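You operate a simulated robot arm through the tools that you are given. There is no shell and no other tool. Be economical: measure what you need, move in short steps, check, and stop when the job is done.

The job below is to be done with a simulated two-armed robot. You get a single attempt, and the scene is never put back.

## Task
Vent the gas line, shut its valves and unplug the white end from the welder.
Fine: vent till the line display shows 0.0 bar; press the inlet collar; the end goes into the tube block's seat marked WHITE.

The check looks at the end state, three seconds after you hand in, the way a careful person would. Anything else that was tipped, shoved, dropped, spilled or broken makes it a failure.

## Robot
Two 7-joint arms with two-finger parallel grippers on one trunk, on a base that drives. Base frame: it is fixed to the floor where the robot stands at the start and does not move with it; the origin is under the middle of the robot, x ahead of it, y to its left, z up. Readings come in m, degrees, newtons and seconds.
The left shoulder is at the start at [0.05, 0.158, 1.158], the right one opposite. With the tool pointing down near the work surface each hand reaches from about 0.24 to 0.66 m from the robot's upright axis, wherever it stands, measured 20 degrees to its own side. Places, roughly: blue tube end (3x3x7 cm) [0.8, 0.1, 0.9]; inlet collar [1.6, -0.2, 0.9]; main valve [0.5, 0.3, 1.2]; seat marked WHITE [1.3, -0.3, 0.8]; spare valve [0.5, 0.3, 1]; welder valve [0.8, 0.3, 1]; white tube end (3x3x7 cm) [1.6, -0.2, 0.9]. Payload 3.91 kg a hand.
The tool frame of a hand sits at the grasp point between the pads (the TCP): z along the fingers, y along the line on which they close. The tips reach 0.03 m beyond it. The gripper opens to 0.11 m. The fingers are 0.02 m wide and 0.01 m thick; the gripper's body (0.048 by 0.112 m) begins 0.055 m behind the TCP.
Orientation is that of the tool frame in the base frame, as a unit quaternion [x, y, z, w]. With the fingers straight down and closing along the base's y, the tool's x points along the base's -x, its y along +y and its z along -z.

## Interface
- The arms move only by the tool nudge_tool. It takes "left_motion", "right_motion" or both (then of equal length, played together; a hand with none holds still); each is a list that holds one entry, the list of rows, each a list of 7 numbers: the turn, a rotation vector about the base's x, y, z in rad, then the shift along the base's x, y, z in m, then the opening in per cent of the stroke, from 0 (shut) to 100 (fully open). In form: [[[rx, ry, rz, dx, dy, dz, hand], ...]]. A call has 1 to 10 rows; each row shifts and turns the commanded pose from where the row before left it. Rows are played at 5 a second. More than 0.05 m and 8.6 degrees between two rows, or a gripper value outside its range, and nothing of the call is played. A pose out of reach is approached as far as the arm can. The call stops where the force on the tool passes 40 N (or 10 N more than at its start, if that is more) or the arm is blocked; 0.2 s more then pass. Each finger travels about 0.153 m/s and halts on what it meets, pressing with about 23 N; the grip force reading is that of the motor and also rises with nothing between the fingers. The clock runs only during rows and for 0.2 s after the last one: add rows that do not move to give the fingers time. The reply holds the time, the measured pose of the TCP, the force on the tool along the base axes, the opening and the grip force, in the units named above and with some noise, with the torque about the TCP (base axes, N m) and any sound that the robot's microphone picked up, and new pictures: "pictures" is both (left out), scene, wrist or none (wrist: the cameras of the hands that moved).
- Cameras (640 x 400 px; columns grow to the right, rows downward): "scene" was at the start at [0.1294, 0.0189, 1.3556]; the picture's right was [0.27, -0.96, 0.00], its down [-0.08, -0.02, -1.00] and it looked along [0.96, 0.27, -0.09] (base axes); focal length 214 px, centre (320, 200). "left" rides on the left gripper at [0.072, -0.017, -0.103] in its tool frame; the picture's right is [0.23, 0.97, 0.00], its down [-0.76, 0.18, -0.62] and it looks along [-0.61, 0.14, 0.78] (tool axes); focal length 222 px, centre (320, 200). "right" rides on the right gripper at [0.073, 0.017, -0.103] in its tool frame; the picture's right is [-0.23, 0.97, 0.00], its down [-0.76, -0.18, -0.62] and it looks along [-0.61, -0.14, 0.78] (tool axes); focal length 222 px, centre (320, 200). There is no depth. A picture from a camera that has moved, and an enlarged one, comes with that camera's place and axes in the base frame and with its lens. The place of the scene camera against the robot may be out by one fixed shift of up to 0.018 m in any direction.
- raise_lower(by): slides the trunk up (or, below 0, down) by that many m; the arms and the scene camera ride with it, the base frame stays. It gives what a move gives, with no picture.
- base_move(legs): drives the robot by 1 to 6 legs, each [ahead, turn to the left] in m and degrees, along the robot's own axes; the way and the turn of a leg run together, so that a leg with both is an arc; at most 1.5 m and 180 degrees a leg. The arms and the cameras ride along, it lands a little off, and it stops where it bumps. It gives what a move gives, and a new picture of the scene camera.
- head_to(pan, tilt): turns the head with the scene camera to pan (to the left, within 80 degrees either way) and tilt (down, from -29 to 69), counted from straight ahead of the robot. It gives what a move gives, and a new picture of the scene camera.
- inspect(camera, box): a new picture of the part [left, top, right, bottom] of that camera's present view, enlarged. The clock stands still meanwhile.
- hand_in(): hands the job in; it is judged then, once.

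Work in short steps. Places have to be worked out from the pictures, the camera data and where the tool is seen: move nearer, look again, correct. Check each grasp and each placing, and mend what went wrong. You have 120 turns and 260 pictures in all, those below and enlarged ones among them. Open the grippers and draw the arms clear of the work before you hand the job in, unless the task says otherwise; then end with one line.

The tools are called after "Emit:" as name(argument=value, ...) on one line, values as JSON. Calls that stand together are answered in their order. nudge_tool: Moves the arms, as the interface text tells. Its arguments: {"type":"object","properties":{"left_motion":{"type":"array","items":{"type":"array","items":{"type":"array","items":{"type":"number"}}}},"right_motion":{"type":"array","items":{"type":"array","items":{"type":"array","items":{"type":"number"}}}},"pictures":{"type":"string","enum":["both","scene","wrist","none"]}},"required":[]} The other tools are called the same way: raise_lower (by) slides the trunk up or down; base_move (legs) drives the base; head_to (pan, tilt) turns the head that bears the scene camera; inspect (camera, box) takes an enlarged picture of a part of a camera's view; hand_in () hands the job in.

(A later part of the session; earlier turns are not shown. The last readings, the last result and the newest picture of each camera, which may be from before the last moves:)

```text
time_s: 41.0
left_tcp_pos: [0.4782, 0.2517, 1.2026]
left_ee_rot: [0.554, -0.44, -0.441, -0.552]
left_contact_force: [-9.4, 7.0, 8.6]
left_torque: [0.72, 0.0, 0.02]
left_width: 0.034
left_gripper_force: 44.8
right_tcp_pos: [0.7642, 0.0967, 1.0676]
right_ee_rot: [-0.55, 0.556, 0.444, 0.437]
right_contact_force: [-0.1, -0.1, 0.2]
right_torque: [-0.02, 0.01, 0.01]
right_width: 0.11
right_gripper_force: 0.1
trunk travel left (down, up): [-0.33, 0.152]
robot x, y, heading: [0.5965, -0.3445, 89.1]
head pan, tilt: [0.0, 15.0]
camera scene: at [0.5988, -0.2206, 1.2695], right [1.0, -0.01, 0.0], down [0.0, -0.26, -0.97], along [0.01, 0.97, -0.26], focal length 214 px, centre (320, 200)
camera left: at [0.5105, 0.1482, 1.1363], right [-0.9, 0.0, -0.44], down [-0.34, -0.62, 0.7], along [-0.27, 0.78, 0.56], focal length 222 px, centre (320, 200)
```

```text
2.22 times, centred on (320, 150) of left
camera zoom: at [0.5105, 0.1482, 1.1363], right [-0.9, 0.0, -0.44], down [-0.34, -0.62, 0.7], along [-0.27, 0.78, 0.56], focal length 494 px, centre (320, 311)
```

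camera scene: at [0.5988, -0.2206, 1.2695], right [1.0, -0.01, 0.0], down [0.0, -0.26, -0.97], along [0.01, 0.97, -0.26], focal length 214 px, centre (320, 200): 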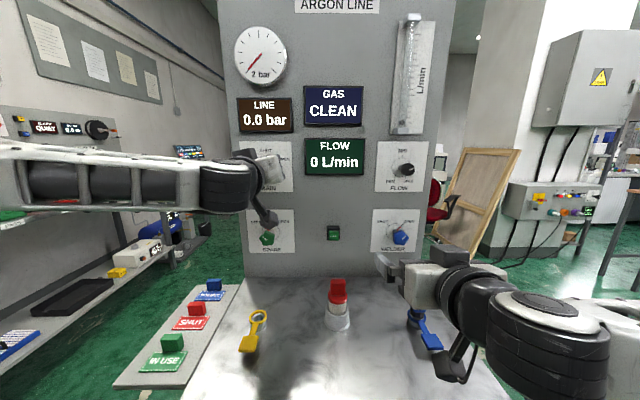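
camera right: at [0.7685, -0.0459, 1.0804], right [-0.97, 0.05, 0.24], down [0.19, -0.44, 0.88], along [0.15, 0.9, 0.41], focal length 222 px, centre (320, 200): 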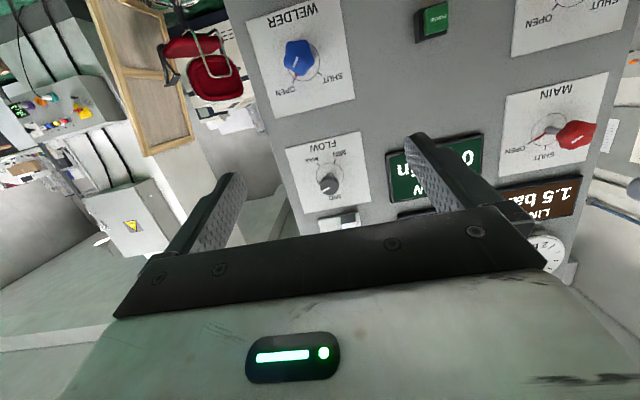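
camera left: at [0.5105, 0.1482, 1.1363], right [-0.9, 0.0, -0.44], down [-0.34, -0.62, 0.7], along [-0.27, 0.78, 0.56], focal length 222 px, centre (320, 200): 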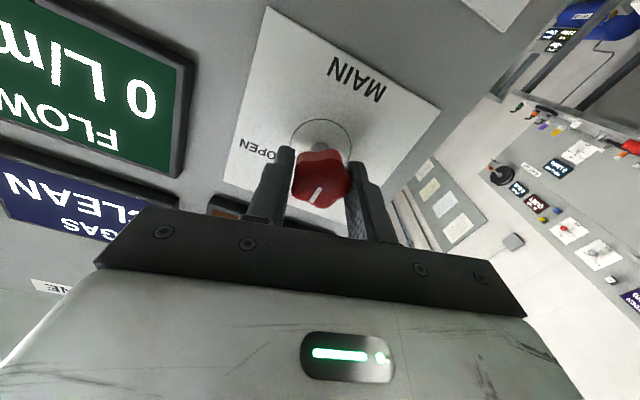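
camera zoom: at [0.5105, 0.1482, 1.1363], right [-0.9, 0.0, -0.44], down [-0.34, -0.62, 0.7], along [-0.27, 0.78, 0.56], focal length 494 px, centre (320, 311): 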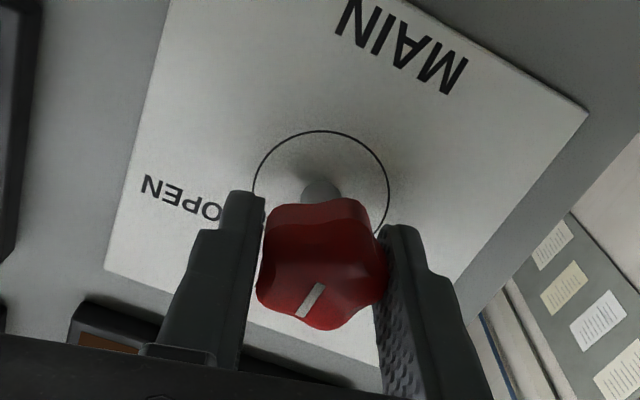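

The mark is near SHUT. I open the gripper and back out to check the pointer.

Emit:
nudge_tool(left_motion=[[[0, 0, 0, 0, 0, 0, 60], [0, 0, 0, 0, 0, 0, 100], [0, 0, 0, 0, 0, 0, 100], [0, 0, 0, 0, -0.04, 0, 100], [0, 0, 0, 0, -0.04, 0, 100], [0, 0, 0, 0, -0.04, 0, 100], [0, 0, 0, -0.04, -0.02, 0, 100], [0, 0, 0, -0.04, -0.02, 0, 100]]], pictures="both")

Emit:
inspect(camera="scene", box=[235, 130, 435, 260])

```text
time_s: 42.8
left_tcp_pos: [0.3989, 0.0921, 1.199]
left_ee_rot: [0.553, -0.442, -0.44, -0.552]
left_contact_force: [0.4, 0.0, -0.4]
left_torque: [0.0, -0.03, -0.03]
left_width: 0.11
left_gripper_force: 0.1
right_tcp_pos: [0.7636, 0.0974, 1.0678]
right_ee_rot: [-0.551, 0.556, 0.444, 0.436]
right_contact_force: [-1.2, 0.3, -0.6]
right_torque: [-0.01, 0.03, -0.01]
right_width: 0.11
right_gripper_force: 0.1
trunk travel left (down, up): [-0.33, 0.152]
robot x, y, heading: [0.5987, -0.3456, 89.3]
head pan, tilt: [0.0, 15.0]
camera scene: at [0.5993, -0.221, 1.2695], right [1.0, -0.01, 0.0], down [0.0, -0.26, -0.97], along [0.01, 0.97, -0.26], focal length 214 px, centre (320, 200)
camera left: at [0.4321, -0.0124, 1.1344], right [-0.9, 0.0, -0.44], down [-0.34, -0.62, 0.7], along [-0.27, 0.78, 0.56], focal length 222 px, centre (320, 200)
```

scene: 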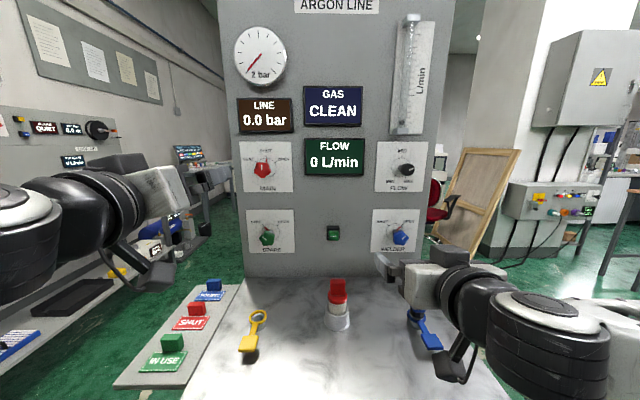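
left: 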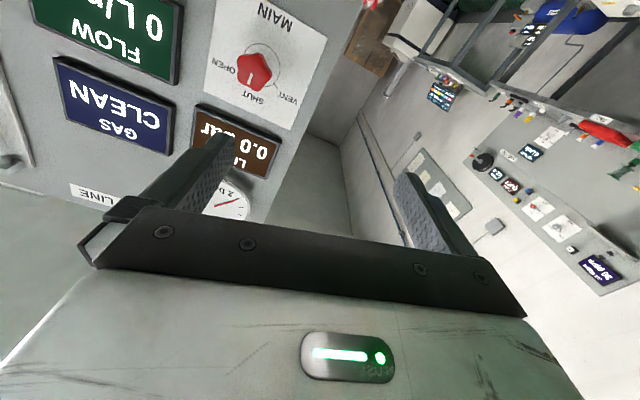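

```text
3.08 times, centred on (335, 195) of scene
camera zoom: at [0.5993, -0.221, 1.2695], right [1.0, -0.01, 0.0], down [0.0, -0.26, -0.97], along [0.01, 0.97, -0.26], focal length 660 px, centre (274, 215)
```

zoom: 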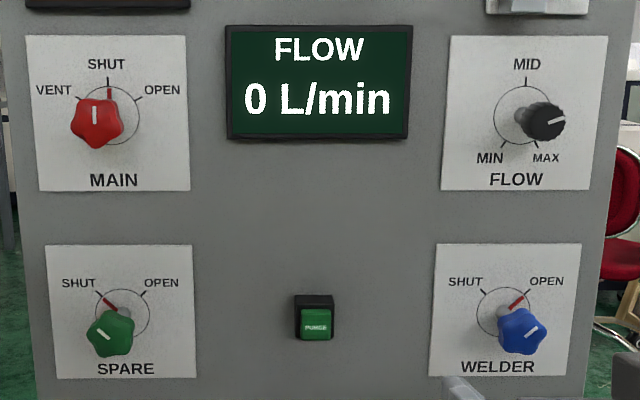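

MAIN looks at SHUT; I zoom in to judge how exactly.

Emit:
inspect(camera="scene", box=[240, 138, 295, 192])

Emit:
inspect(camera="left", box=[205, 20, 335, 120])

```text
7.41 times, centred on (268, 165) of scene
camera zoom: at [0.5993, -0.221, 1.2695], right [1.0, -0.01, 0.0], down [0.0, -0.26, -0.97], along [0.01, 0.97, -0.26], focal length 1589 px, centre (709, 459)
```

zoom: 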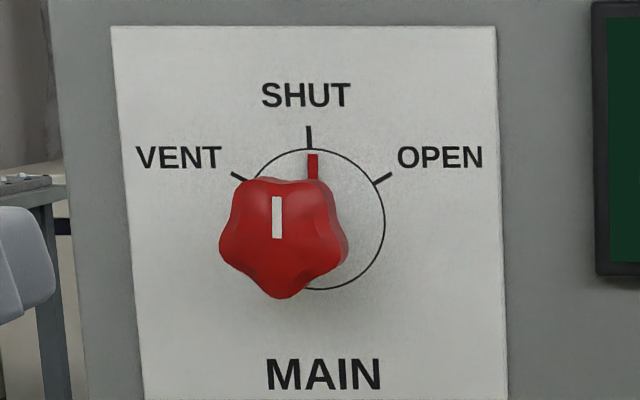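

```text
4.00 times, centred on (270, 70) of left
camera zoom: at [0.4321, -0.0124, 1.1344], right [-0.9, 0.0, -0.44], down [-0.34, -0.62, 0.7], along [-0.27, 0.78, 0.56], focal length 888 px, centre (520, 720)
```

zoom: 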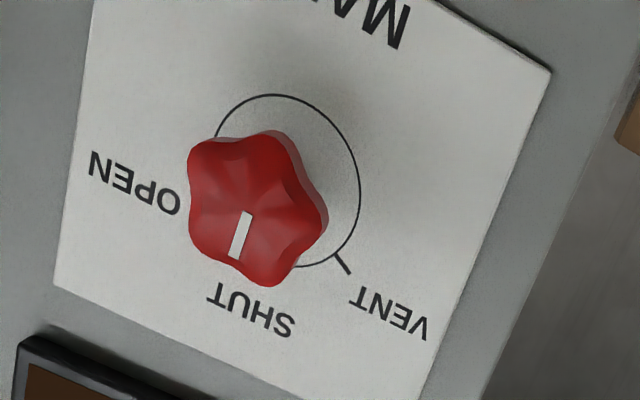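

MAIN is at SHUT within a few degrees. Now the WELDER valve with the right hand: I raise the right hand and level its pitch, then lower the trunk so that the target is relatively higher, as worked for the left.

Emit:
nudge_tool(right_motion=[[[0.057, 0, 0, 0, -0.01, 0.04, 100], [0.057, 0, 0, 0.005, -0.01, 0.04, 100], [0.057, 0, 0, 0.005, 0, 0.04, 100], [0.057, 0, 0, 0.005, 0, 0.02, 100]]], left_motion=[[[0, 0, 0, 0, -0.01, 0.03, 100], [0, 0, 0, 0, -0.01, 0.03, 100], [0, 0, 0, 0, -0.01, 0.03, 100], [0, 0, 0, 0, -0.01, 0.03, 100]]], pictures="none")

Emit:
raise_lower(by=-0.13)

Emit:
nudge_tool(right_motion=[[[0, 0.131, 0, 0, 0, 0, 100], [0, 0.131, 0, 0, 0, 0, 100], [0, 0.131, 0, 0, 0, 0, 100], [0, 0.131, 0, 0, 0, 0, 100], [0, 0.131, 0, 0, 0, 0, 100]]], pictures="both")

```text
time_s: 43.8
left_tcp_pos: [0.3987, 0.0522, 1.319]
left_ee_rot: [0.553, -0.442, -0.44, -0.552]
left_contact_force: [-0.3, -0.1, -0.1]
left_torque: [0.01, -0.01, -0.02]
left_width: 0.1098
left_gripper_force: 0.1
right_tcp_pos: [0.7801, 0.0837, 1.2083]
right_ee_rot: [-0.497, 0.502, 0.505, 0.496]
right_contact_force: [-0.2, -0.3, -0.7]
right_torque: [0.01, -0.01, 0.02]
right_width: 0.1101
right_gripper_force: 0.1
right hand out of reach, approached as far as the arm can: row 1
trunk travel left (down, up): [-0.33, 0.152]
robot x, y, heading: [0.5949, -0.3499, 89.4]
head pan, tilt: [0.0, 15.0]
```

```text
time_s: 45.4
left_tcp_pos: [0.3979, 0.0541, 1.1902]
left_ee_rot: [0.553, -0.442, -0.44, -0.552]
left_contact_force: [-0.4, 0.4, -0.4]
left_torque: [0.05, 0.0, 0.0]
left_width: 0.1101
left_gripper_force: 0.0
right_tcp_pos: [0.7793, 0.0831, 1.0788]
right_ee_rot: [-0.497, 0.503, 0.505, 0.496]
right_contact_force: [0.0, 0.0, 0.4]
right_torque: [0.0, 0.0, -0.01]
right_width: 0.1102
right_gripper_force: 0.0
trunk travel left (down, up): [-0.2, 0.282]
robot x, y, heading: [0.5994, -0.3487, 89.4]
head pan, tilt: [0.0, 15.0]
```

```text
time_s: 46.6
left_tcp_pos: [0.3985, 0.0522, 1.1902]
left_ee_rot: [0.553, -0.441, -0.44, -0.553]
left_contact_force: [-0.5, 0.9, 0.1]
left_torque: [-0.02, -0.01, 0.0]
left_width: 0.1097
left_gripper_force: 0.1
right_tcp_pos: [0.78, 0.0842, 1.078]
right_ee_rot: [-0.307, 0.636, 0.638, 0.307]
right_contact_force: [-1.4, -0.1, -0.3]
right_torque: [-0.01, -0.02, 0.0]
right_width: 0.1103
right_gripper_force: 0.0
trunk travel left (down, up): [-0.2, 0.282]
robot x, y, heading: [0.5965, -0.3461, 89.3]
head pan, tilt: [0.0, 15.0]
camera scene: at [0.5999, -0.2207, 1.1395], right [1.0, -0.01, 0.0], down [0.0, -0.26, -0.97], along [0.01, 0.97, -0.26], focal length 214 px, centre (320, 200)
camera right: at [0.7224, -0.0195, 1.0323], right [-0.62, 0.0, 0.78], down [0.61, -0.62, 0.48], along [0.49, 0.78, 0.39], focal length 222 px, centre (320, 200)
```

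scene: 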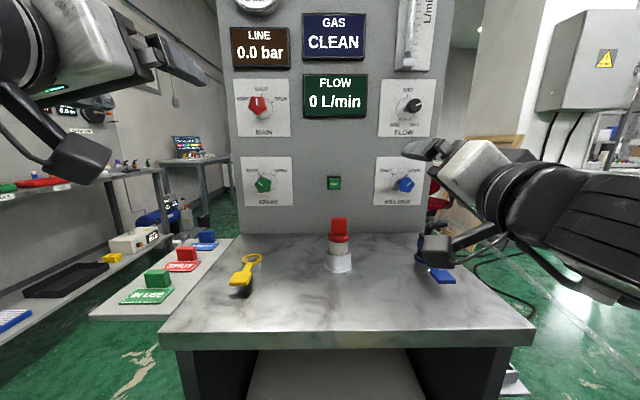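
right: 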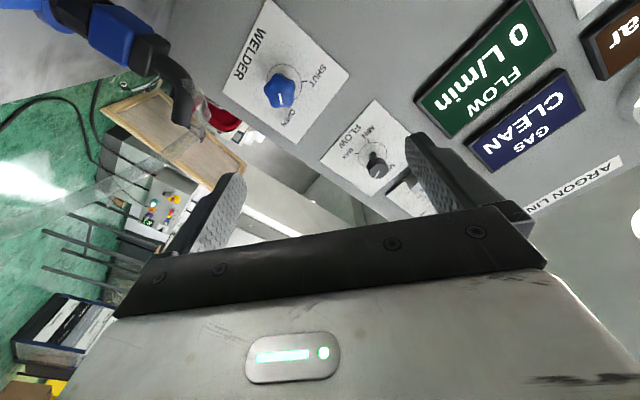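

WELDER valve lies just behind the blue plug's elbow (top ≈ (0.81, 0.14, 0.99)), so a level hand could hit it with its body or camera. I'll approach with the tool tilted 45° down so that the hand stays above. First raise the trunk, unroll and tilt.

Emit:
raise_lower(by=0.12)

Emit:
nudge_tool(right_motion=[[[0, -0.131, 0, 0, -0.01, 0, 100], [0, -0.131, 0, 0, -0.01, 0, 100], [0, -0.131, 0, 0, -0.01, 0, 100], [0, -0.131, 0, 0, 0, 0, 100], [0, -0.131, 0, 0, 0, 0, 100], [-0.149, 0, 0, 0.004, 0, 0, 100], [-0.149, 0, 0, 0.004, 0.0, 0, 100], [-0.149, 0, 0, 0.004, 0.0, 0, 100], [-0.149, 0, 0, 0.004, 0.0, 0, 100], [-0.149, 0, 0, 0.004, 0, 0, 100]]], pictures="both")

```text
time_s: 48.1
left_tcp_pos: [0.3984, 0.053, 1.3089]
left_ee_rot: [0.553, -0.442, -0.441, -0.552]
left_contact_force: [-0.4, 0.2, 0.8]
left_torque: [-0.01, -0.01, 0.01]
left_width: 0.1099
left_gripper_force: 0.0
right_tcp_pos: [0.781, 0.0844, 1.1982]
right_ee_rot: [-0.308, 0.635, 0.638, 0.308]
right_contact_force: [0.0, -0.3, -0.2]
right_torque: [-0.03, -0.01, -0.01]
right_width: 0.11
right_gripper_force: 0.0
trunk travel left (down, up): [-0.32, 0.162]
robot x, y, heading: [0.5978, -0.3508, 89.6]
head pan, tilt: [0.0, 15.0]
```

```text
time_s: 50.3
left_tcp_pos: [0.3984, 0.0526, 1.3098]
left_ee_rot: [0.554, -0.441, -0.44, -0.552]
left_contact_force: [-0.1, 0.4, 0.0]
left_torque: [0.03, -0.03, 0.01]
left_width: 0.1102
left_gripper_force: 0.0
right_tcp_pos: [0.7966, 0.065, 1.2051]
right_ee_rot: [-0.644, 0.651, 0.287, 0.28]
right_contact_force: [0.1, 0.4, 0.6]
right_torque: [0.0, 0.02, -0.01]
right_width: 0.11
right_gripper_force: 0.0
right hand out of reach, approached as far as the arm can: row 2, 3
trunk travel left (down, up): [-0.32, 0.162]
robot x, y, heading: [0.5932, -0.3477, 89.5]
head pan, tilt: [0.0, 15.0]
camera scene: at [0.5999, -0.2206, 1.2594], right [1.0, -0.01, 0.0], down [0.0, -0.26, -0.97], along [0.01, 0.97, -0.26], focal length 214 px, centre (320, 200)
camera right: at [0.7809, -0.0602, 1.2234], right [-0.97, 0.16, 0.18], down [0.19, 0.06, 0.98], along [0.15, 0.99, -0.09], focal length 222 px, centre (320, 200)
```

scene: 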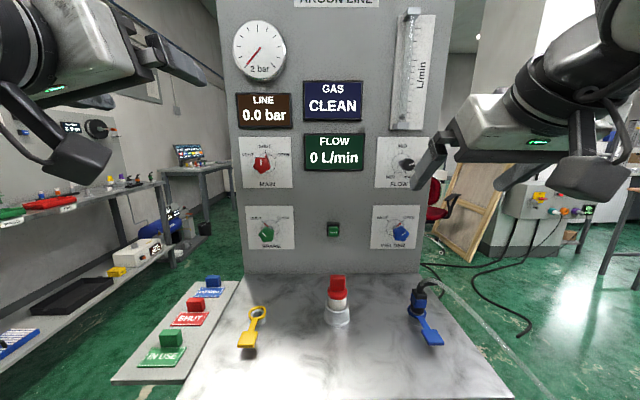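
right: 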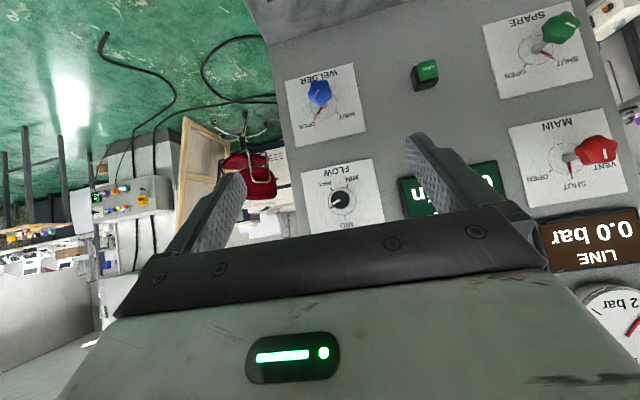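

WELDER knob confirmed at about (0.80, 0.262, 1.034). I pre-roll 45° clockwise about the knob axis while moving to a stand-off along the tool axis, up-right of the knob.

Emit:
nudge_tool(right_motion=[[[0, 0.131, 0, 0.013, 0.0135, -0.016, 100], [0, 0.131, 0, 0.013, 0.0135, -0.016, 100], [0, 0.131, 0, 0.013, 0.0135, -0.016, 100], [0, 0.131, 0, 0.013, 0.0135, -0.016, 100], [0, 0.131, 0, 0.013, 0.0135, -0.016, 100], [0, 0.131, 0, 0.013, 0.0135, -0.016, 100], [0, 0, 0, 0, 0, 0, 100]]], pictures="both")

```text
time_s: 51.9
left_tcp_pos: [0.3982, 0.0527, 1.3102]
left_ee_rot: [0.553, -0.442, -0.44, -0.552]
left_contact_force: [-0.2, -0.4, 0.1]
left_torque: [0.01, -0.03, -0.02]
left_width: 0.1102
left_gripper_force: 0.0
right_tcp_pos: [0.8755, 0.145, 1.1092]
right_ee_rot: [-0.484, 0.709, 0.512, 0.008]
right_contact_force: [0.3, 0.4, -0.1]
right_torque: [-0.01, 0.0, 0.01]
right_width: 0.1098
right_gripper_force: 0.0
trunk travel left (down, up): [-0.32, 0.162]
robot x, y, heading: [0.596, -0.3478, 89.3]
head pan, tilt: [0.0, 15.0]
camera scene: at [0.5999, -0.2207, 1.2595], right [1.0, -0.01, 0.0], down [0.0, -0.26, -0.97], along [0.01, 0.97, -0.26], focal length 214 px, centre (320, 200)
camera right: at [0.8759, 0.0207, 1.1336], right [-0.56, 0.16, 0.81], down [0.83, 0.06, 0.56], along [0.04, 0.99, -0.16], focal length 222 px, centre (320, 200)
```

scene: 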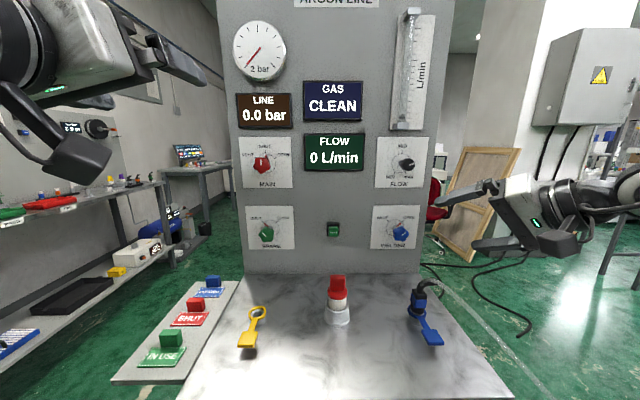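
right: 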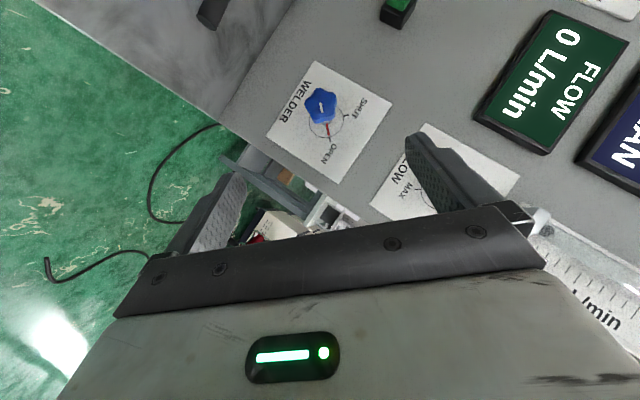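

Stand-off reached, aligned. I move in along the tool axis about three quarters of the way and check.

Emit:
nudge_tool(right_motion=[[[0, 0, 0, -0.0196, 0.0277, -0.019, 100], [0, 0, 0, -0.0196, 0.0277, -0.019, 100], [0, 0, 0, -0.0196, 0.0277, -0.019, 100], [0, 0, 0, 0, 0, 0, 100]]], pictures="both")

```text
time_s: 52.9
left_tcp_pos: [0.398, 0.0523, 1.3102]
left_ee_rot: [0.553, -0.442, -0.44, -0.552]
left_contact_force: [-0.6, 0.1, 0.3]
left_torque: [0.02, 0.0, 0.01]
left_width: 0.1102
left_gripper_force: 0.1
right_tcp_pos: [0.8169, 0.2279, 1.0509]
right_ee_rot: [-0.485, 0.709, 0.512, 0.011]
right_contact_force: [-0.2, 0.1, 0.1]
right_torque: [0.02, -0.03, -0.05]
right_width: 0.1102
right_gripper_force: 0.1
trunk travel left (down, up): [-0.32, 0.162]
robot x, y, heading: [0.5976, -0.3495, 89.3]
head pan, tilt: [0.0, 15.0]
camera scene: at [0.6, -0.2207, 1.2595], right [1.0, -0.01, 0.0], down [0.0, -0.26, -0.97], along [0.01, 0.97, -0.26], focal length 214 px, centre (320, 200)
camera right: at [0.8176, 0.103, 1.0766], right [-0.56, 0.16, 0.81], down [0.83, 0.06, 0.56], along [0.04, 0.99, -0.16], focal length 222 px, centre (320, 200)
```

scene: 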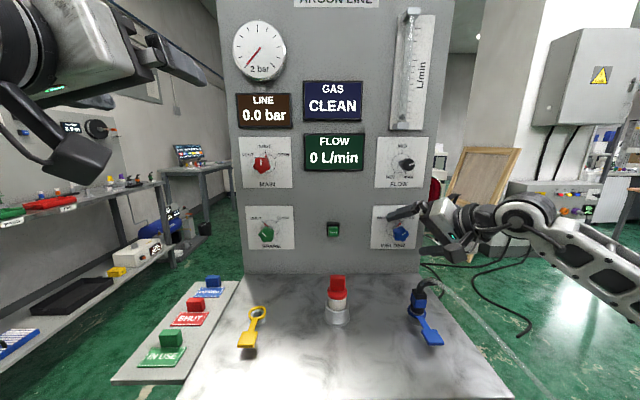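
right: 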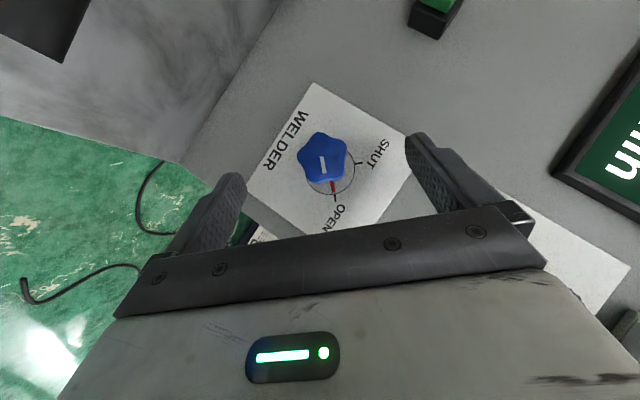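

Knob at (0.797, 0.26, 1.035). Final approach and close.

Emit:
nudge_tool(right_motion=[[[0, 0, 0, -0.02, 0.028, -0.016, 100], [0, 0, 0, 0, 0, 0, 60], [0, 0, 0, 0, 0, 0, 0], [0, 0, 0, 0, 0, 0, 0], [0, 0, 0, 0, 0, 0, 0], [0, 0, 0, 0, 0, 0, 0]]], pictures="wrist")

```text
time_s: 54.3
left_tcp_pos: [0.3991, 0.0525, 1.3103]
left_ee_rot: [0.553, -0.442, -0.441, -0.552]
left_contact_force: [0.1, -0.6, -0.2]
left_torque: [0.0, 0.0, -0.03]
left_width: 0.1099
left_gripper_force: 0.0
right_tcp_pos: [0.7972, 0.2561, 1.0354]
right_ee_rot: [-0.484, 0.71, 0.511, 0.009]
right_contact_force: [7.5, -5.7, -7.8]
right_torque: [0.61, -0.11, -0.71]
right_width: 0.0337
right_gripper_force: 44.8
trunk travel left (down, up): [-0.32, 0.162]
robot x, y, heading: [0.6008, -0.3477, 89.1]
head pan, tilt: [0.0, 15.0]
camera right: at [0.7976, 0.1312, 1.0597], right [-0.56, 0.16, 0.81], down [0.83, 0.06, 0.56], along [0.05, 0.98, -0.17], focal length 222 px, centre (320, 200)
```

right: 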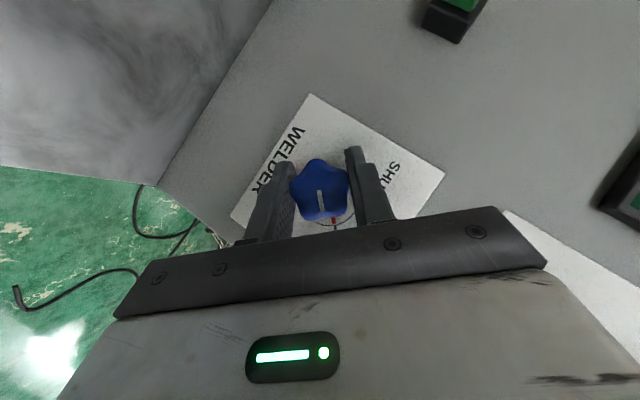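

Gripped. I turn it counter-clockwise in ten steps (80°), watching force.

Emit:
nudge_tool(right_motion=[[[0, -0.14, 0, 0, 0, 0, 0], [0, -0.14, 0, 0, 0, 0, 0], [0, -0.14, 0, 0, 0, 0, 0], [0, -0.14, 0, 0, 0, 0, 0], [0, -0.14, 0, 0, 0, 0, 0], [0, -0.14, 0, 0, 0, 0, 0], [0, -0.14, 0, 0, 0, 0, 0], [0, -0.14, 0, 0, 0, 0, 0], [0, -0.14, 0, 0, 0, 0, 0], [0, -0.14, 0, 0, 0, 0, 0]]], pictures="both")

```text
time_s: 56.5
left_tcp_pos: [0.3998, 0.0543, 1.3095]
left_ee_rot: [0.553, -0.443, -0.441, -0.552]
left_contact_force: [-0.1, 0.0, -0.4]
left_torque: [0.0, -0.01, -0.01]
left_width: 0.1097
left_gripper_force: 0.2
right_tcp_pos: [0.7985, 0.2565, 1.0346]
right_ee_rot: [0.701, -0.537, -0.077, -0.463]
right_contact_force: [12.3, -6.9, -15.7]
right_torque: [-0.43, 0.0, -0.29]
right_width: 0.0338
right_gripper_force: 44.8
trunk travel left (down, up): [-0.32, 0.162]
robot x, y, heading: [0.5968, -0.3472, 89.3]
head pan, tilt: [0.0, 15.0]
camera scene: at [0.6019, -0.22, 1.2593], right [1.0, -0.01, 0.0], down [-0.01, -0.26, -0.97], along [0.01, 0.97, -0.26], focal length 214 px, centre (320, 200)
camera right: at [0.775, 0.1313, 1.0394], right [-0.9, 0.16, -0.41], down [-0.41, 0.06, 0.91], along [0.17, 0.99, 0.01], focal length 222 px, centre (320, 200)
```

scene: 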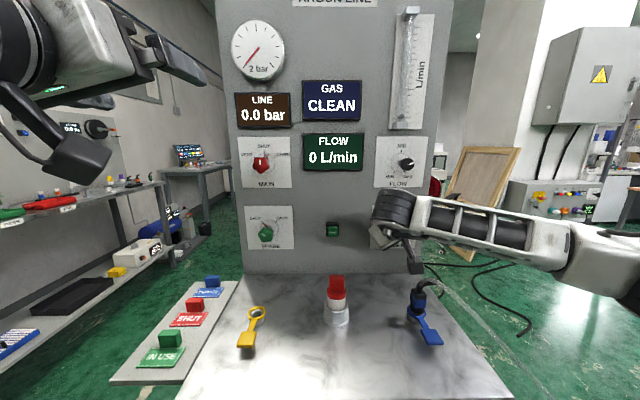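
right: 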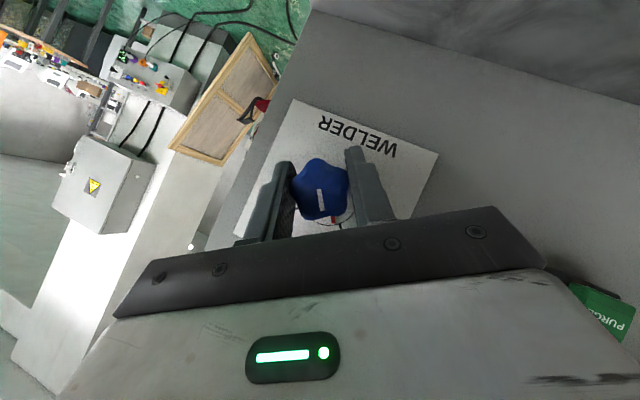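

Turned 80°. I zoom to compare the pointer with the SHUT tick.

Emit:
inspect(camera="right", box=[230, 100, 450, 240])

```text
2.86 times, centred on (340, 170) of right
camera zoom: at [0.775, 0.1313, 1.0394], right [-0.9, 0.16, -0.41], down [-0.41, 0.06, 0.91], along [0.17, 0.99, 0.01], focal length 635 px, centre (263, 286)
```

zoom: 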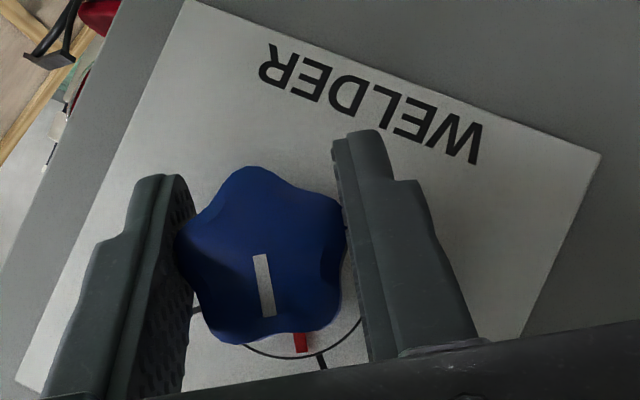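

About 8–10° more needed. One more step.

Emit:
nudge_tool(right_motion=[[[0, -0.08, 0, 0, 0, 0, 0], [0, -0.08, 0, 0, 0, 0, 0], [0, 0, 0, 0, 0, 0, 0]]], pictures="none")

Emit:
inspect(camera="right", box=[230, 100, 450, 240])

```text
time_s: 57.3
left_tcp_pos: [0.4006, 0.0533, 1.31]
left_ee_rot: [0.552, -0.443, -0.441, -0.551]
left_contact_force: [-0.5, 0.2, 0.0]
left_torque: [0.0, 0.0, 0.0]
left_width: 0.11
left_gripper_force: 0.0
right_tcp_pos: [0.798, 0.2559, 1.0335]
right_ee_rot: [0.705, -0.498, -0.022, -0.504]
right_contact_force: [14.3, -11.5, -18.7]
right_torque: [0.29, 0.02, 0.38]
right_width: 0.0336
right_gripper_force: 45.4
trunk travel left (down, up): [-0.32, 0.162]
robot x, y, heading: [0.5979, -0.3461, 89.2]
head pan, tilt: [0.0, 15.0]
```

```text
2.86 times, centred on (340, 170) of right
camera zoom: at [0.7748, 0.1313, 1.0357], right [-0.82, 0.16, -0.55], down [-0.55, 0.06, 0.83], along [0.17, 0.99, 0.04], focal length 635 px, centre (263, 286)
```

zoom: 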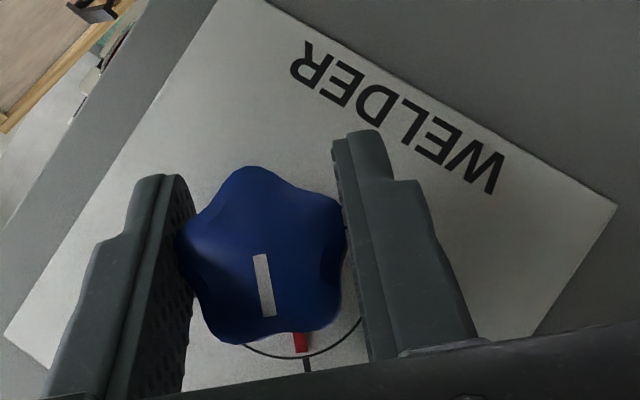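

Pointer and SHUT tick coincide. I release and withdraw along the tool axis.

Emit:
nudge_tool(right_motion=[[[0, 0, 0, 0, 0, 0, 60], [0, 0, 0, 0, 0, 0, 80], [0, 0, 0, 0, 0, 0, 80], [0, 0, 0, -0.018, -0.028, 0.018, 80], [0, 0, 0, -0.018, -0.028, 0.018, 80], [0, 0, 0, -0.018, -0.028, 0.018, 80], [0, 0, 0, -0.018, -0.028, 0.018, 80], [0, 0, 0, 0.02, -0.02, 0.04, 80], [0, 0, 0, 0.02, -0.02, 0.04, 80], [0, 0, 0, 0.02, -0.02, 0.04, 80]]], pictures="scene")

Emit:
inspect(camera="scene", box=[230, 130, 440, 260])

```text
time_s: 59.5
left_tcp_pos: [0.398, 0.0525, 1.3104]
left_ee_rot: [0.553, -0.442, -0.441, -0.552]
left_contact_force: [-0.3, -0.5, 0.0]
left_torque: [-0.01, 0.03, 0.03]
left_width: 0.1101
left_gripper_force: 0.0
right_tcp_pos: [0.7824, 0.0828, 1.228]
right_ee_rot: [0.705, -0.497, -0.023, -0.506]
right_contact_force: [-0.4, -0.5, 0.1]
right_torque: [0.0, -0.02, 0.02]
right_width: 0.088
right_gripper_force: 0.1
trunk travel left (down, up): [-0.32, 0.162]
robot x, y, heading: [0.5944, -0.3489, 89.6]
head pan, tilt: [0.0, 15.0]
camera scene: at [0.6002, -0.2211, 1.2595], right [1.0, -0.01, 0.0], down [0.0, -0.26, -0.97], along [0.01, 0.97, -0.26], focal length 214 px, centre (320, 200)
```

scene: 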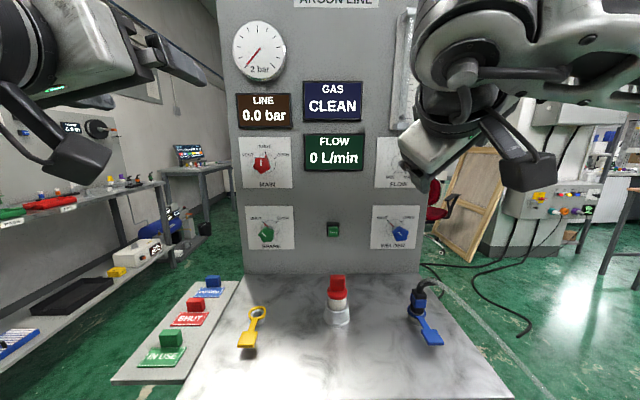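

```text
3.05 times, centred on (335, 195) of scene
camera zoom: at [0.6002, -0.2211, 1.2595], right [1.0, -0.01, 0.0], down [0.0, -0.26, -0.97], along [0.01, 0.97, -0.26], focal length 654 px, centre (274, 215)
```

zoom: 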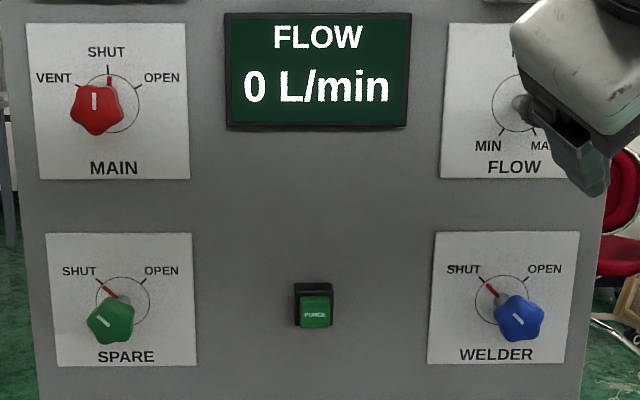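

All three valves are SHUT and the line is at 0.0. Now I back away from the panel, turn right to face the welder bench and look.

Emit:
base_move(legs=[[-0.25, 0], [0, -90]])

Emit:
head_to(pan=15, tilt=20)

Emit:
inspect(camera="scene", box=[220, 120, 420, 245])

```text
time_s: 65.1
left_tcp_pos: [0.9882, -0.3925, 1.3098]
left_ee_rot: [-0.089, 0.702, -0.069, 0.703]
left_contact_force: [-0.2, -0.4, -0.3]
left_torque: [-0.05, -0.01, -0.01]
left_width: 0.1103
left_gripper_force: 0.1
right_tcp_pos: [1.0303, -0.7751, 1.2255]
right_ee_rot: [-0.158, 0.847, -0.337, 0.379]
right_contact_force: [-1.3, -0.3, 0.7]
right_torque: [-0.01, 0.02, 0.0]
right_width: 0.088
right_gripper_force: 0.0
trunk travel left (down, up): [-0.32, 0.162]
robot x, y, heading: [0.5945, -0.6009, 1.0]
head pan, tilt: [0.0, 15.0]
camera scene: at [0.7281, -0.6067, 1.2595], right [0.02, -1.0, 0.0], down [-0.26, 0.0, -0.97], along [0.97, 0.02, -0.26], focal length 214 px, centre (320, 200)
```

scene: 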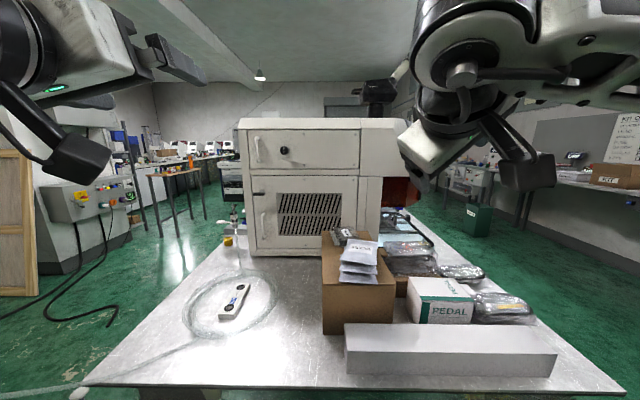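

```text
time_s: 65.9
left_tcp_pos: [0.9891, -0.3914, 1.3101]
left_ee_rot: [-0.09, 0.702, -0.068, 0.703]
left_contact_force: [0.4, -0.2, -1.0]
left_torque: [0.01, 0.0, -0.03]
left_width: 0.11
left_gripper_force: 0.0
right_tcp_pos: [1.0308, -0.7746, 1.2273]
right_ee_rot: [-0.158, 0.848, -0.336, 0.379]
right_contact_force: [0.4, -0.2, 0.6]
right_torque: [-0.01, 0.0, 0.01]
right_width: 0.0878
right_gripper_force: 0.1
trunk travel left (down, up): [-0.32, 0.162]
robot x, y, heading: [0.5918, -0.6063, 1.0]
head pan, tilt: [15.0, 20.0]
camera scene: at [0.7243, -0.5827, 1.2513], right [0.27, -0.96, 0.0], down [-0.33, -0.09, -0.94], along [0.9, 0.26, -0.34], focal length 214 px, centre (320, 200)
```

scene: 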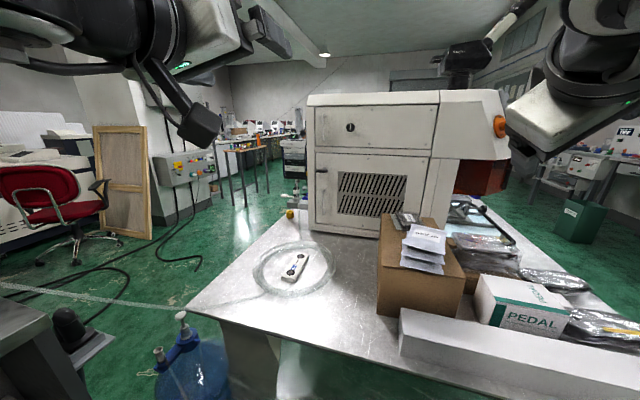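

```text
3.20 times, centred on (320, 182) of scene
camera zoom: at [0.7243, -0.5827, 1.2513], right [0.27, -0.96, 0.0], down [-0.33, -0.09, -0.94], along [0.9, 0.26, -0.34], focal length 686 px, centre (320, 256)
```

zoom: 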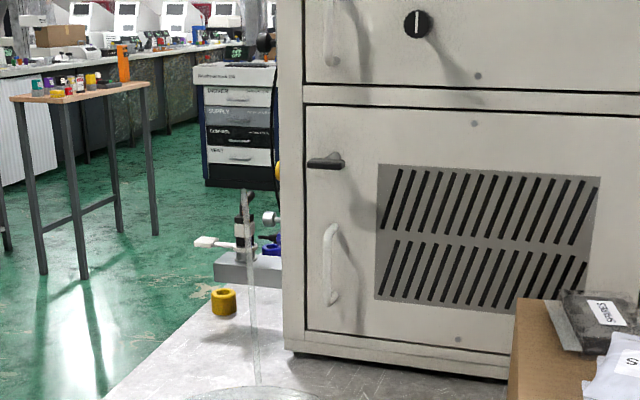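

The plug with tube stands at the welder's left side near (1.6, −0.2); the white block with two seats lies in the tube coil. I enlarge both, then move to the left front of the bench for a better line.

Emit:
inspect(camera="scene", box=[240, 230, 350, 310])

Emit:
base_move(legs=[[0, 64], [0.25, 0], [0, -65]])

Emit:
inspect(camera="scene", box=[240, 110, 400, 210])

```text
5.00 times, centred on (295, 270) of scene
camera zoom: at [0.7243, -0.5827, 1.2513], right [0.27, -0.96, 0.0], down [-0.33, -0.09, -0.94], along [0.9, 0.26, -0.34], focal length 1072 px, centre (445, -150)
```

zoom: 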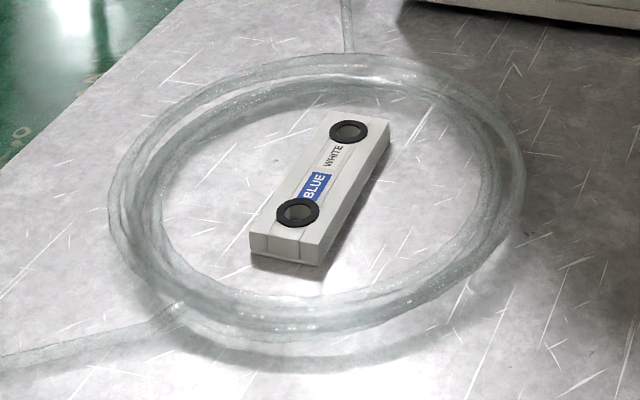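

```text
time_s: 73.3
left_tcp_pos: [1.0982, -0.1728, 1.3084]
left_ee_rot: [-0.085, 0.703, -0.073, 0.703]
left_contact_force: [-0.4, -0.9, -0.3]
left_torque: [-0.01, 0.0, -0.04]
left_width: 0.1098
left_gripper_force: 0.1
right_tcp_pos: [1.1347, -0.5573, 1.2261]
right_ee_rot: [-0.155, 0.848, -0.338, 0.377]
right_contact_force: [0.3, 0.5, 0.3]
right_torque: [0.01, 0.01, -0.02]
right_width: 0.0882
right_gripper_force: 0.1
trunk travel left (down, up): [-0.32, 0.162]
robot x, y, heading: [0.7011, -0.3766, 0.4]
head pan, tilt: [15.0, 20.0]
camera scene: at [0.8316, -0.3608, 1.2513], right [0.27, -0.96, 0.0], down [-0.33, -0.09, -0.94], along [0.91, 0.25, -0.34], focal length 214 px, centre (320, 200)
```

scene: 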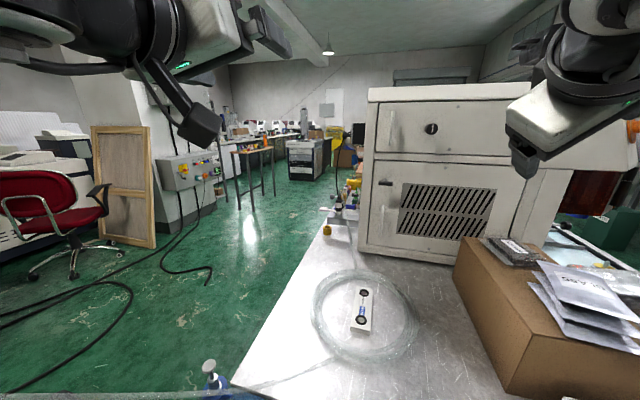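

```text
4.00 times, centred on (320, 160) of scene
camera zoom: at [0.8316, -0.3608, 1.2513], right [0.27, -0.96, 0.0], down [-0.33, -0.09, -0.94], along [0.91, 0.25, -0.34], focal length 858 px, centre (320, 360)
```

zoom: 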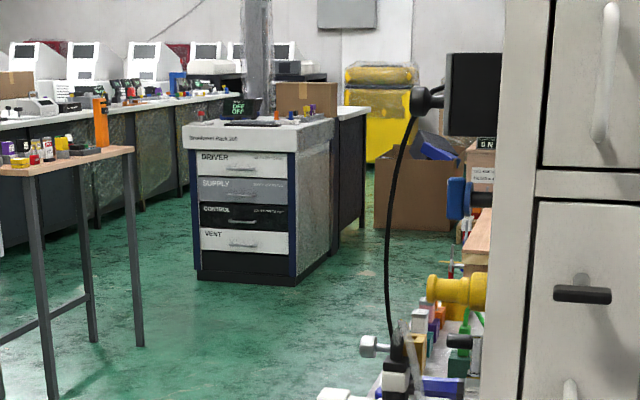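

I zoom on the plug itself.

Emit:
inspect(camera="scene", box=[300, 160, 400, 240])

Emit:
inspect(camera="scene", box=[300, 260, 430, 370])

```text
5.00 times, centred on (350, 200) of scene
camera zoom: at [0.8316, -0.3608, 1.2513], right [0.27, -0.96, 0.0], down [-0.33, -0.09, -0.94], along [0.91, 0.25, -0.34], focal length 1072 px, centre (170, 200)
```

zoom: 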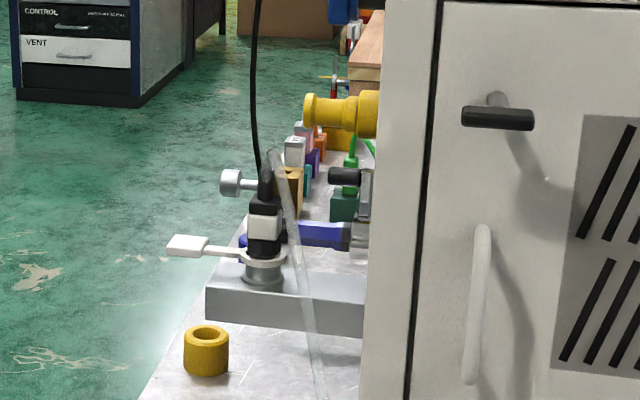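

```text
3.64 times, centred on (365, 315) of scene
camera zoom: at [0.8316, -0.3608, 1.2513], right [0.27, -0.96, 0.0], down [-0.33, -0.09, -0.94], along [0.91, 0.25, -0.34], focal length 780 px, centre (156, -218)
```

zoom: 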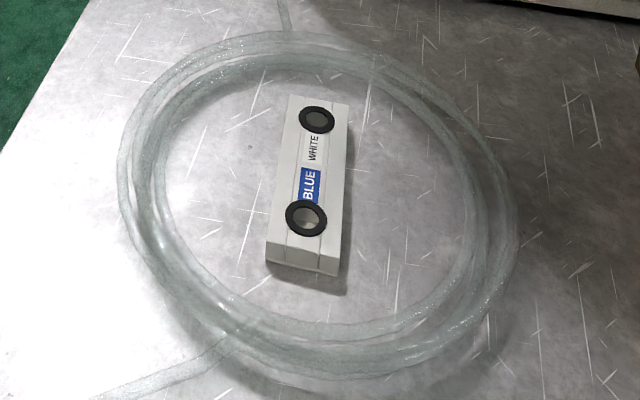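

The plug stands upright in a socket on a bracket at the welder's left side, ≈(1.56, −0.23, 0.95); too far for both hands from here (jug and cabinet block the gap). I will drive around behind the panel to the aisle beside the welder. First back out and turn left to look at the way.

Emit:
base_move(legs=[[-0.95, 0], [0, 90]])

Emit:
head_to(pan=-20, tilt=25)

```text
time_s: 82.1
left_tcp_pos: [-0.4669, -0.0013, 1.3103]
left_ee_rot: [0.561, -0.431, -0.451, -0.543]
left_contact_force: [0.1, 0.4, -0.2]
left_torque: [0.0, 0.02, 0.01]
left_width: 0.1099
left_gripper_force: 0.1
right_tcp_pos: [-0.084, 0.0472, 1.2263]
right_ee_rot: [0.714, -0.483, -0.033, -0.506]
right_contact_force: [0.5, 0.4, -0.3]
right_torque: [0.0, -0.01, 0.04]
right_width: 0.088
right_gripper_force: 0.1
trunk travel left (down, up): [-0.32, 0.162]
robot x, y, heading: [-0.2497, -0.3903, 91.7]
head pan, tilt: [15.0, 20.0]
camera scene: at [-0.2787, -0.2689, 1.2513], right [0.96, 0.29, 0.0], down [0.1, -0.33, -0.94], along [-0.27, 0.9, -0.34], focal length 214 px, centre (320, 200)
```

scene: 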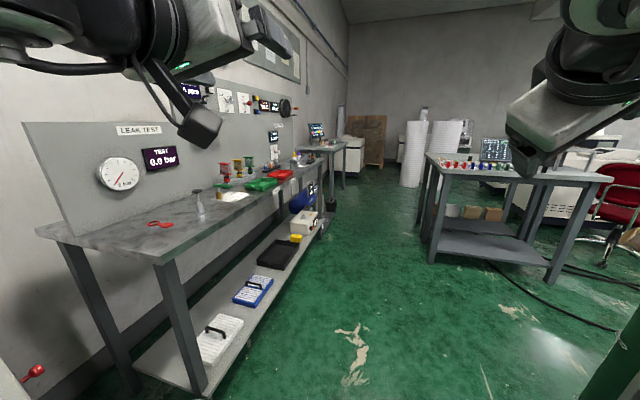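

```text
time_s: 83.1
left_tcp_pos: [-0.4682, -0.0011, 1.3102]
left_ee_rot: [0.562, -0.43, -0.451, -0.543]
left_contact_force: [0.2, 0.4, 0.0]
left_torque: [0.02, -0.01, -0.02]
left_width: 0.1099
left_gripper_force: 0.1
right_tcp_pos: [-0.0834, 0.0472, 1.2272]
right_ee_rot: [0.715, -0.482, -0.033, -0.505]
right_contact_force: [0.4, 1.1, -0.3]
right_torque: [0.02, 0.01, -0.02]
right_width: 0.088
right_gripper_force: 0.2
trunk travel left (down, up): [-0.32, 0.162]
robot x, y, heading: [-0.2521, -0.3913, 91.7]
head pan, tilt: [-20.0, 25.0]
camera scene: at [-0.2231, -0.2707, 1.2432], right [0.95, -0.32, 0.0], down [-0.13, -0.4, -0.91], along [0.29, 0.86, -0.42], focal length 214 px, centre (320, 200)
```

scene: 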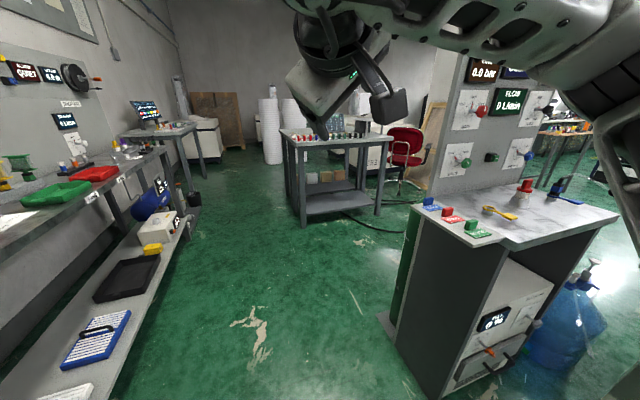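

The corridor between the panel back (y≈0.5) and the table (y≈1.58) is clear. I drive to about (−0.28, 1.03) and turn to face +x.

Emit:
base_move(legs=[[1.42, 0], [0, -91.7]])

Emit:
head_to(pan=0, tilt=30)

```text
time_s: 94.0
left_tcp_pos: [0.0973, 1.2284, 1.3107]
left_ee_rot: [-0.085, 0.703, -0.073, 0.703]
left_contact_force: [0.5, -0.4, -0.3]
left_torque: [0.02, 0.0, 0.01]
left_width: 0.11
left_gripper_force: 0.0
right_tcp_pos: [0.1368, 0.8443, 1.2264]
right_ee_rot: [-0.155, 0.848, -0.337, 0.378]
right_contact_force: [-0.2, -0.4, 0.3]
right_torque: [-0.01, -0.04, -0.01]
right_width: 0.0881
right_gripper_force: 0.0
trunk travel left (down, up): [-0.32, 0.162]
robot x, y, heading: [-0.3015, 1.0213, 0.4]
head pan, tilt: [-20.0, 25.0]
camera scene: at [-0.1709, 0.9842, 1.2432], right [-0.34, -0.94, 0.0], down [-0.4, 0.14, -0.91], along [0.85, -0.3, -0.42], focal length 214 px, centre (320, 200)
```

scene: 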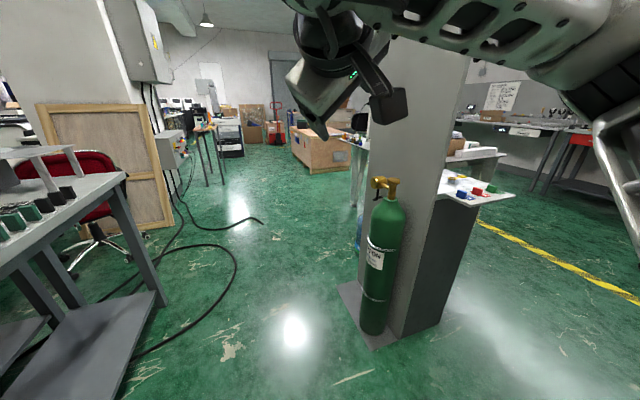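

```text
time_s: 94.8
left_tcp_pos: [0.0974, 1.2276, 1.3103]
left_ee_rot: [-0.085, 0.703, -0.073, 0.703]
left_contact_force: [-0.2, -0.2, -0.1]
left_torque: [0.01, 0.01, -0.01]
left_width: 0.11
left_gripper_force: 0.0
right_tcp_pos: [0.1367, 0.845, 1.227]
right_ee_rot: [-0.155, 0.848, -0.338, 0.377]
right_contact_force: [-0.1, 0.2, -0.5]
right_torque: [0.0, 0.01, -0.01]
right_width: 0.0879
right_gripper_force: 0.0
trunk travel left (down, up): [-0.32, 0.162]
robot x, y, heading: [-0.2976, 1.0187, 0.3]
head pan, tilt: [0.0, 30.0]
camera scene: at [-0.1672, 1.0157, 1.2353], right [0.01, -1.0, 0.0], down [-0.5, 0.0, -0.87], along [0.87, 0.01, -0.5], focal length 214 px, centre (320, 200)
```

scene: 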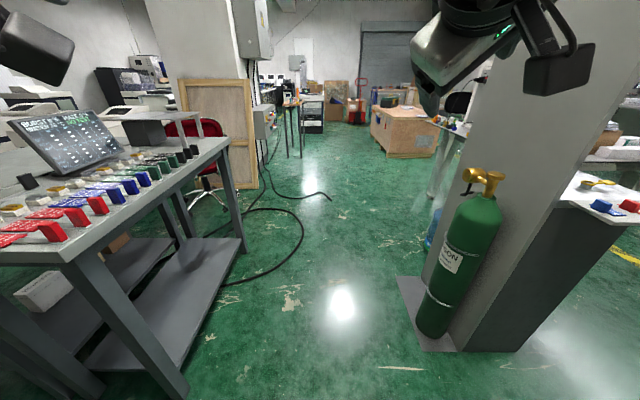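

Clear way; the floor cable stays left of y≈1.15. I drive along y≈0.95 to x≈1.45 and turn toward the welder.

Emit:
base_move(legs=[[0, -3.3], [0.9, 0], [0.87, 0], [0, -87]])

```text
time_s: 107.9
left_tcp_pos: [1.6821, 0.5452, 1.3098]
left_ee_rot: [0.432, 0.56, -0.544, 0.451]
left_contact_force: [-0.2, 0.0, -0.2]
left_torque: [0.01, -0.04, 0.02]
left_width: 0.1101
left_gripper_force: 0.0
right_tcp_pos: [1.299, 0.4998, 1.2269]
right_ee_rot: [0.484, 0.714, -0.506, 0.033]
right_contact_force: [0.5, 0.1, 0.0]
right_torque: [-0.01, -0.03, -0.01]
right_width: 0.0879
right_gripper_force: 0.1
trunk travel left (down, up): [-0.32, 0.162]
robot x, y, heading: [1.4663, 0.9408, -88.3]
head pan, tilt: [0.0, 30.0]
camera scene: at [1.4725, 0.8015, 1.2352], right [-1.0, -0.03, 0.0], down [-0.01, 0.5, -0.87], along [0.02, -0.87, -0.5], focal length 214 px, centre (320, 200)
```

scene: 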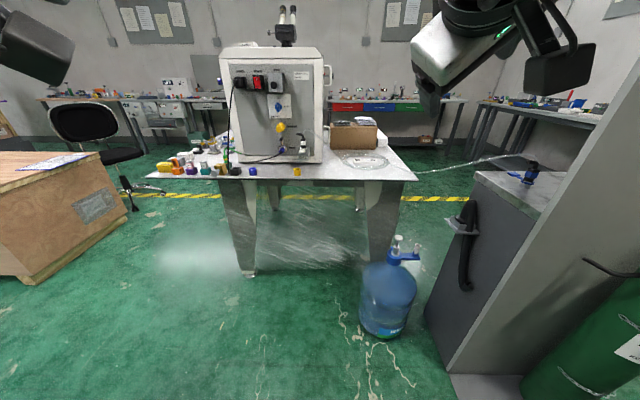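

Now facing the welder's connector side with clear floor. I zoom in on the connector panel.

Emit:
inspect(camera="scene", box=[210, 60, 340, 190])

Emit:
inspect(camera="scene", box=[260, 110, 410, 190])

```text
3.08 times, centred on (275, 125) of scene
camera zoom: at [1.4725, 0.8015, 1.2352], right [-1.0, -0.03, 0.0], down [-0.01, 0.5, -0.87], along [0.02, -0.87, -0.5], focal length 660 px, centre (458, 431)
```

zoom: 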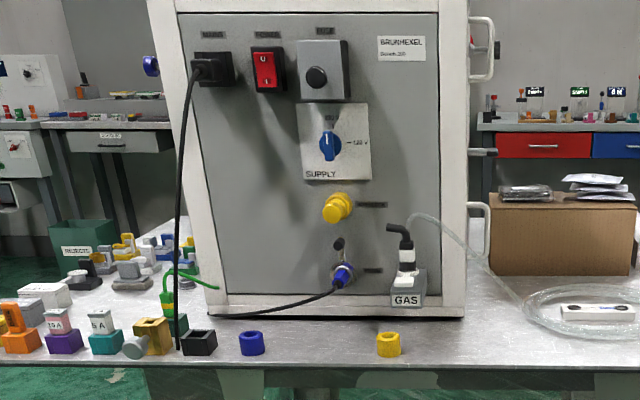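

```text
4.27 times, centred on (335, 150) of scene
camera zoom: at [1.4725, 0.8015, 1.2352], right [-1.0, -0.03, 0.0], down [-0.01, 0.5, -0.87], along [0.02, -0.87, -0.5], focal length 915 px, centre (256, 413)
```

zoom: 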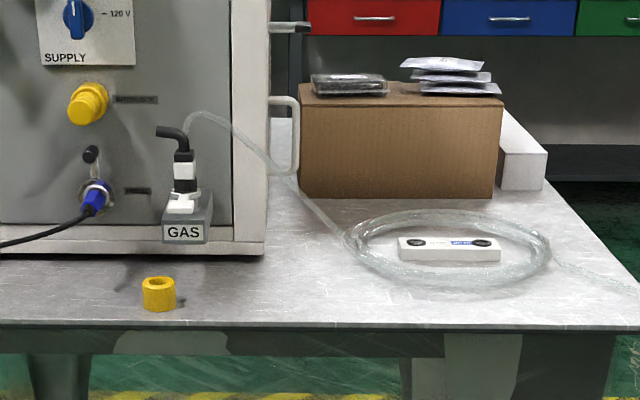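

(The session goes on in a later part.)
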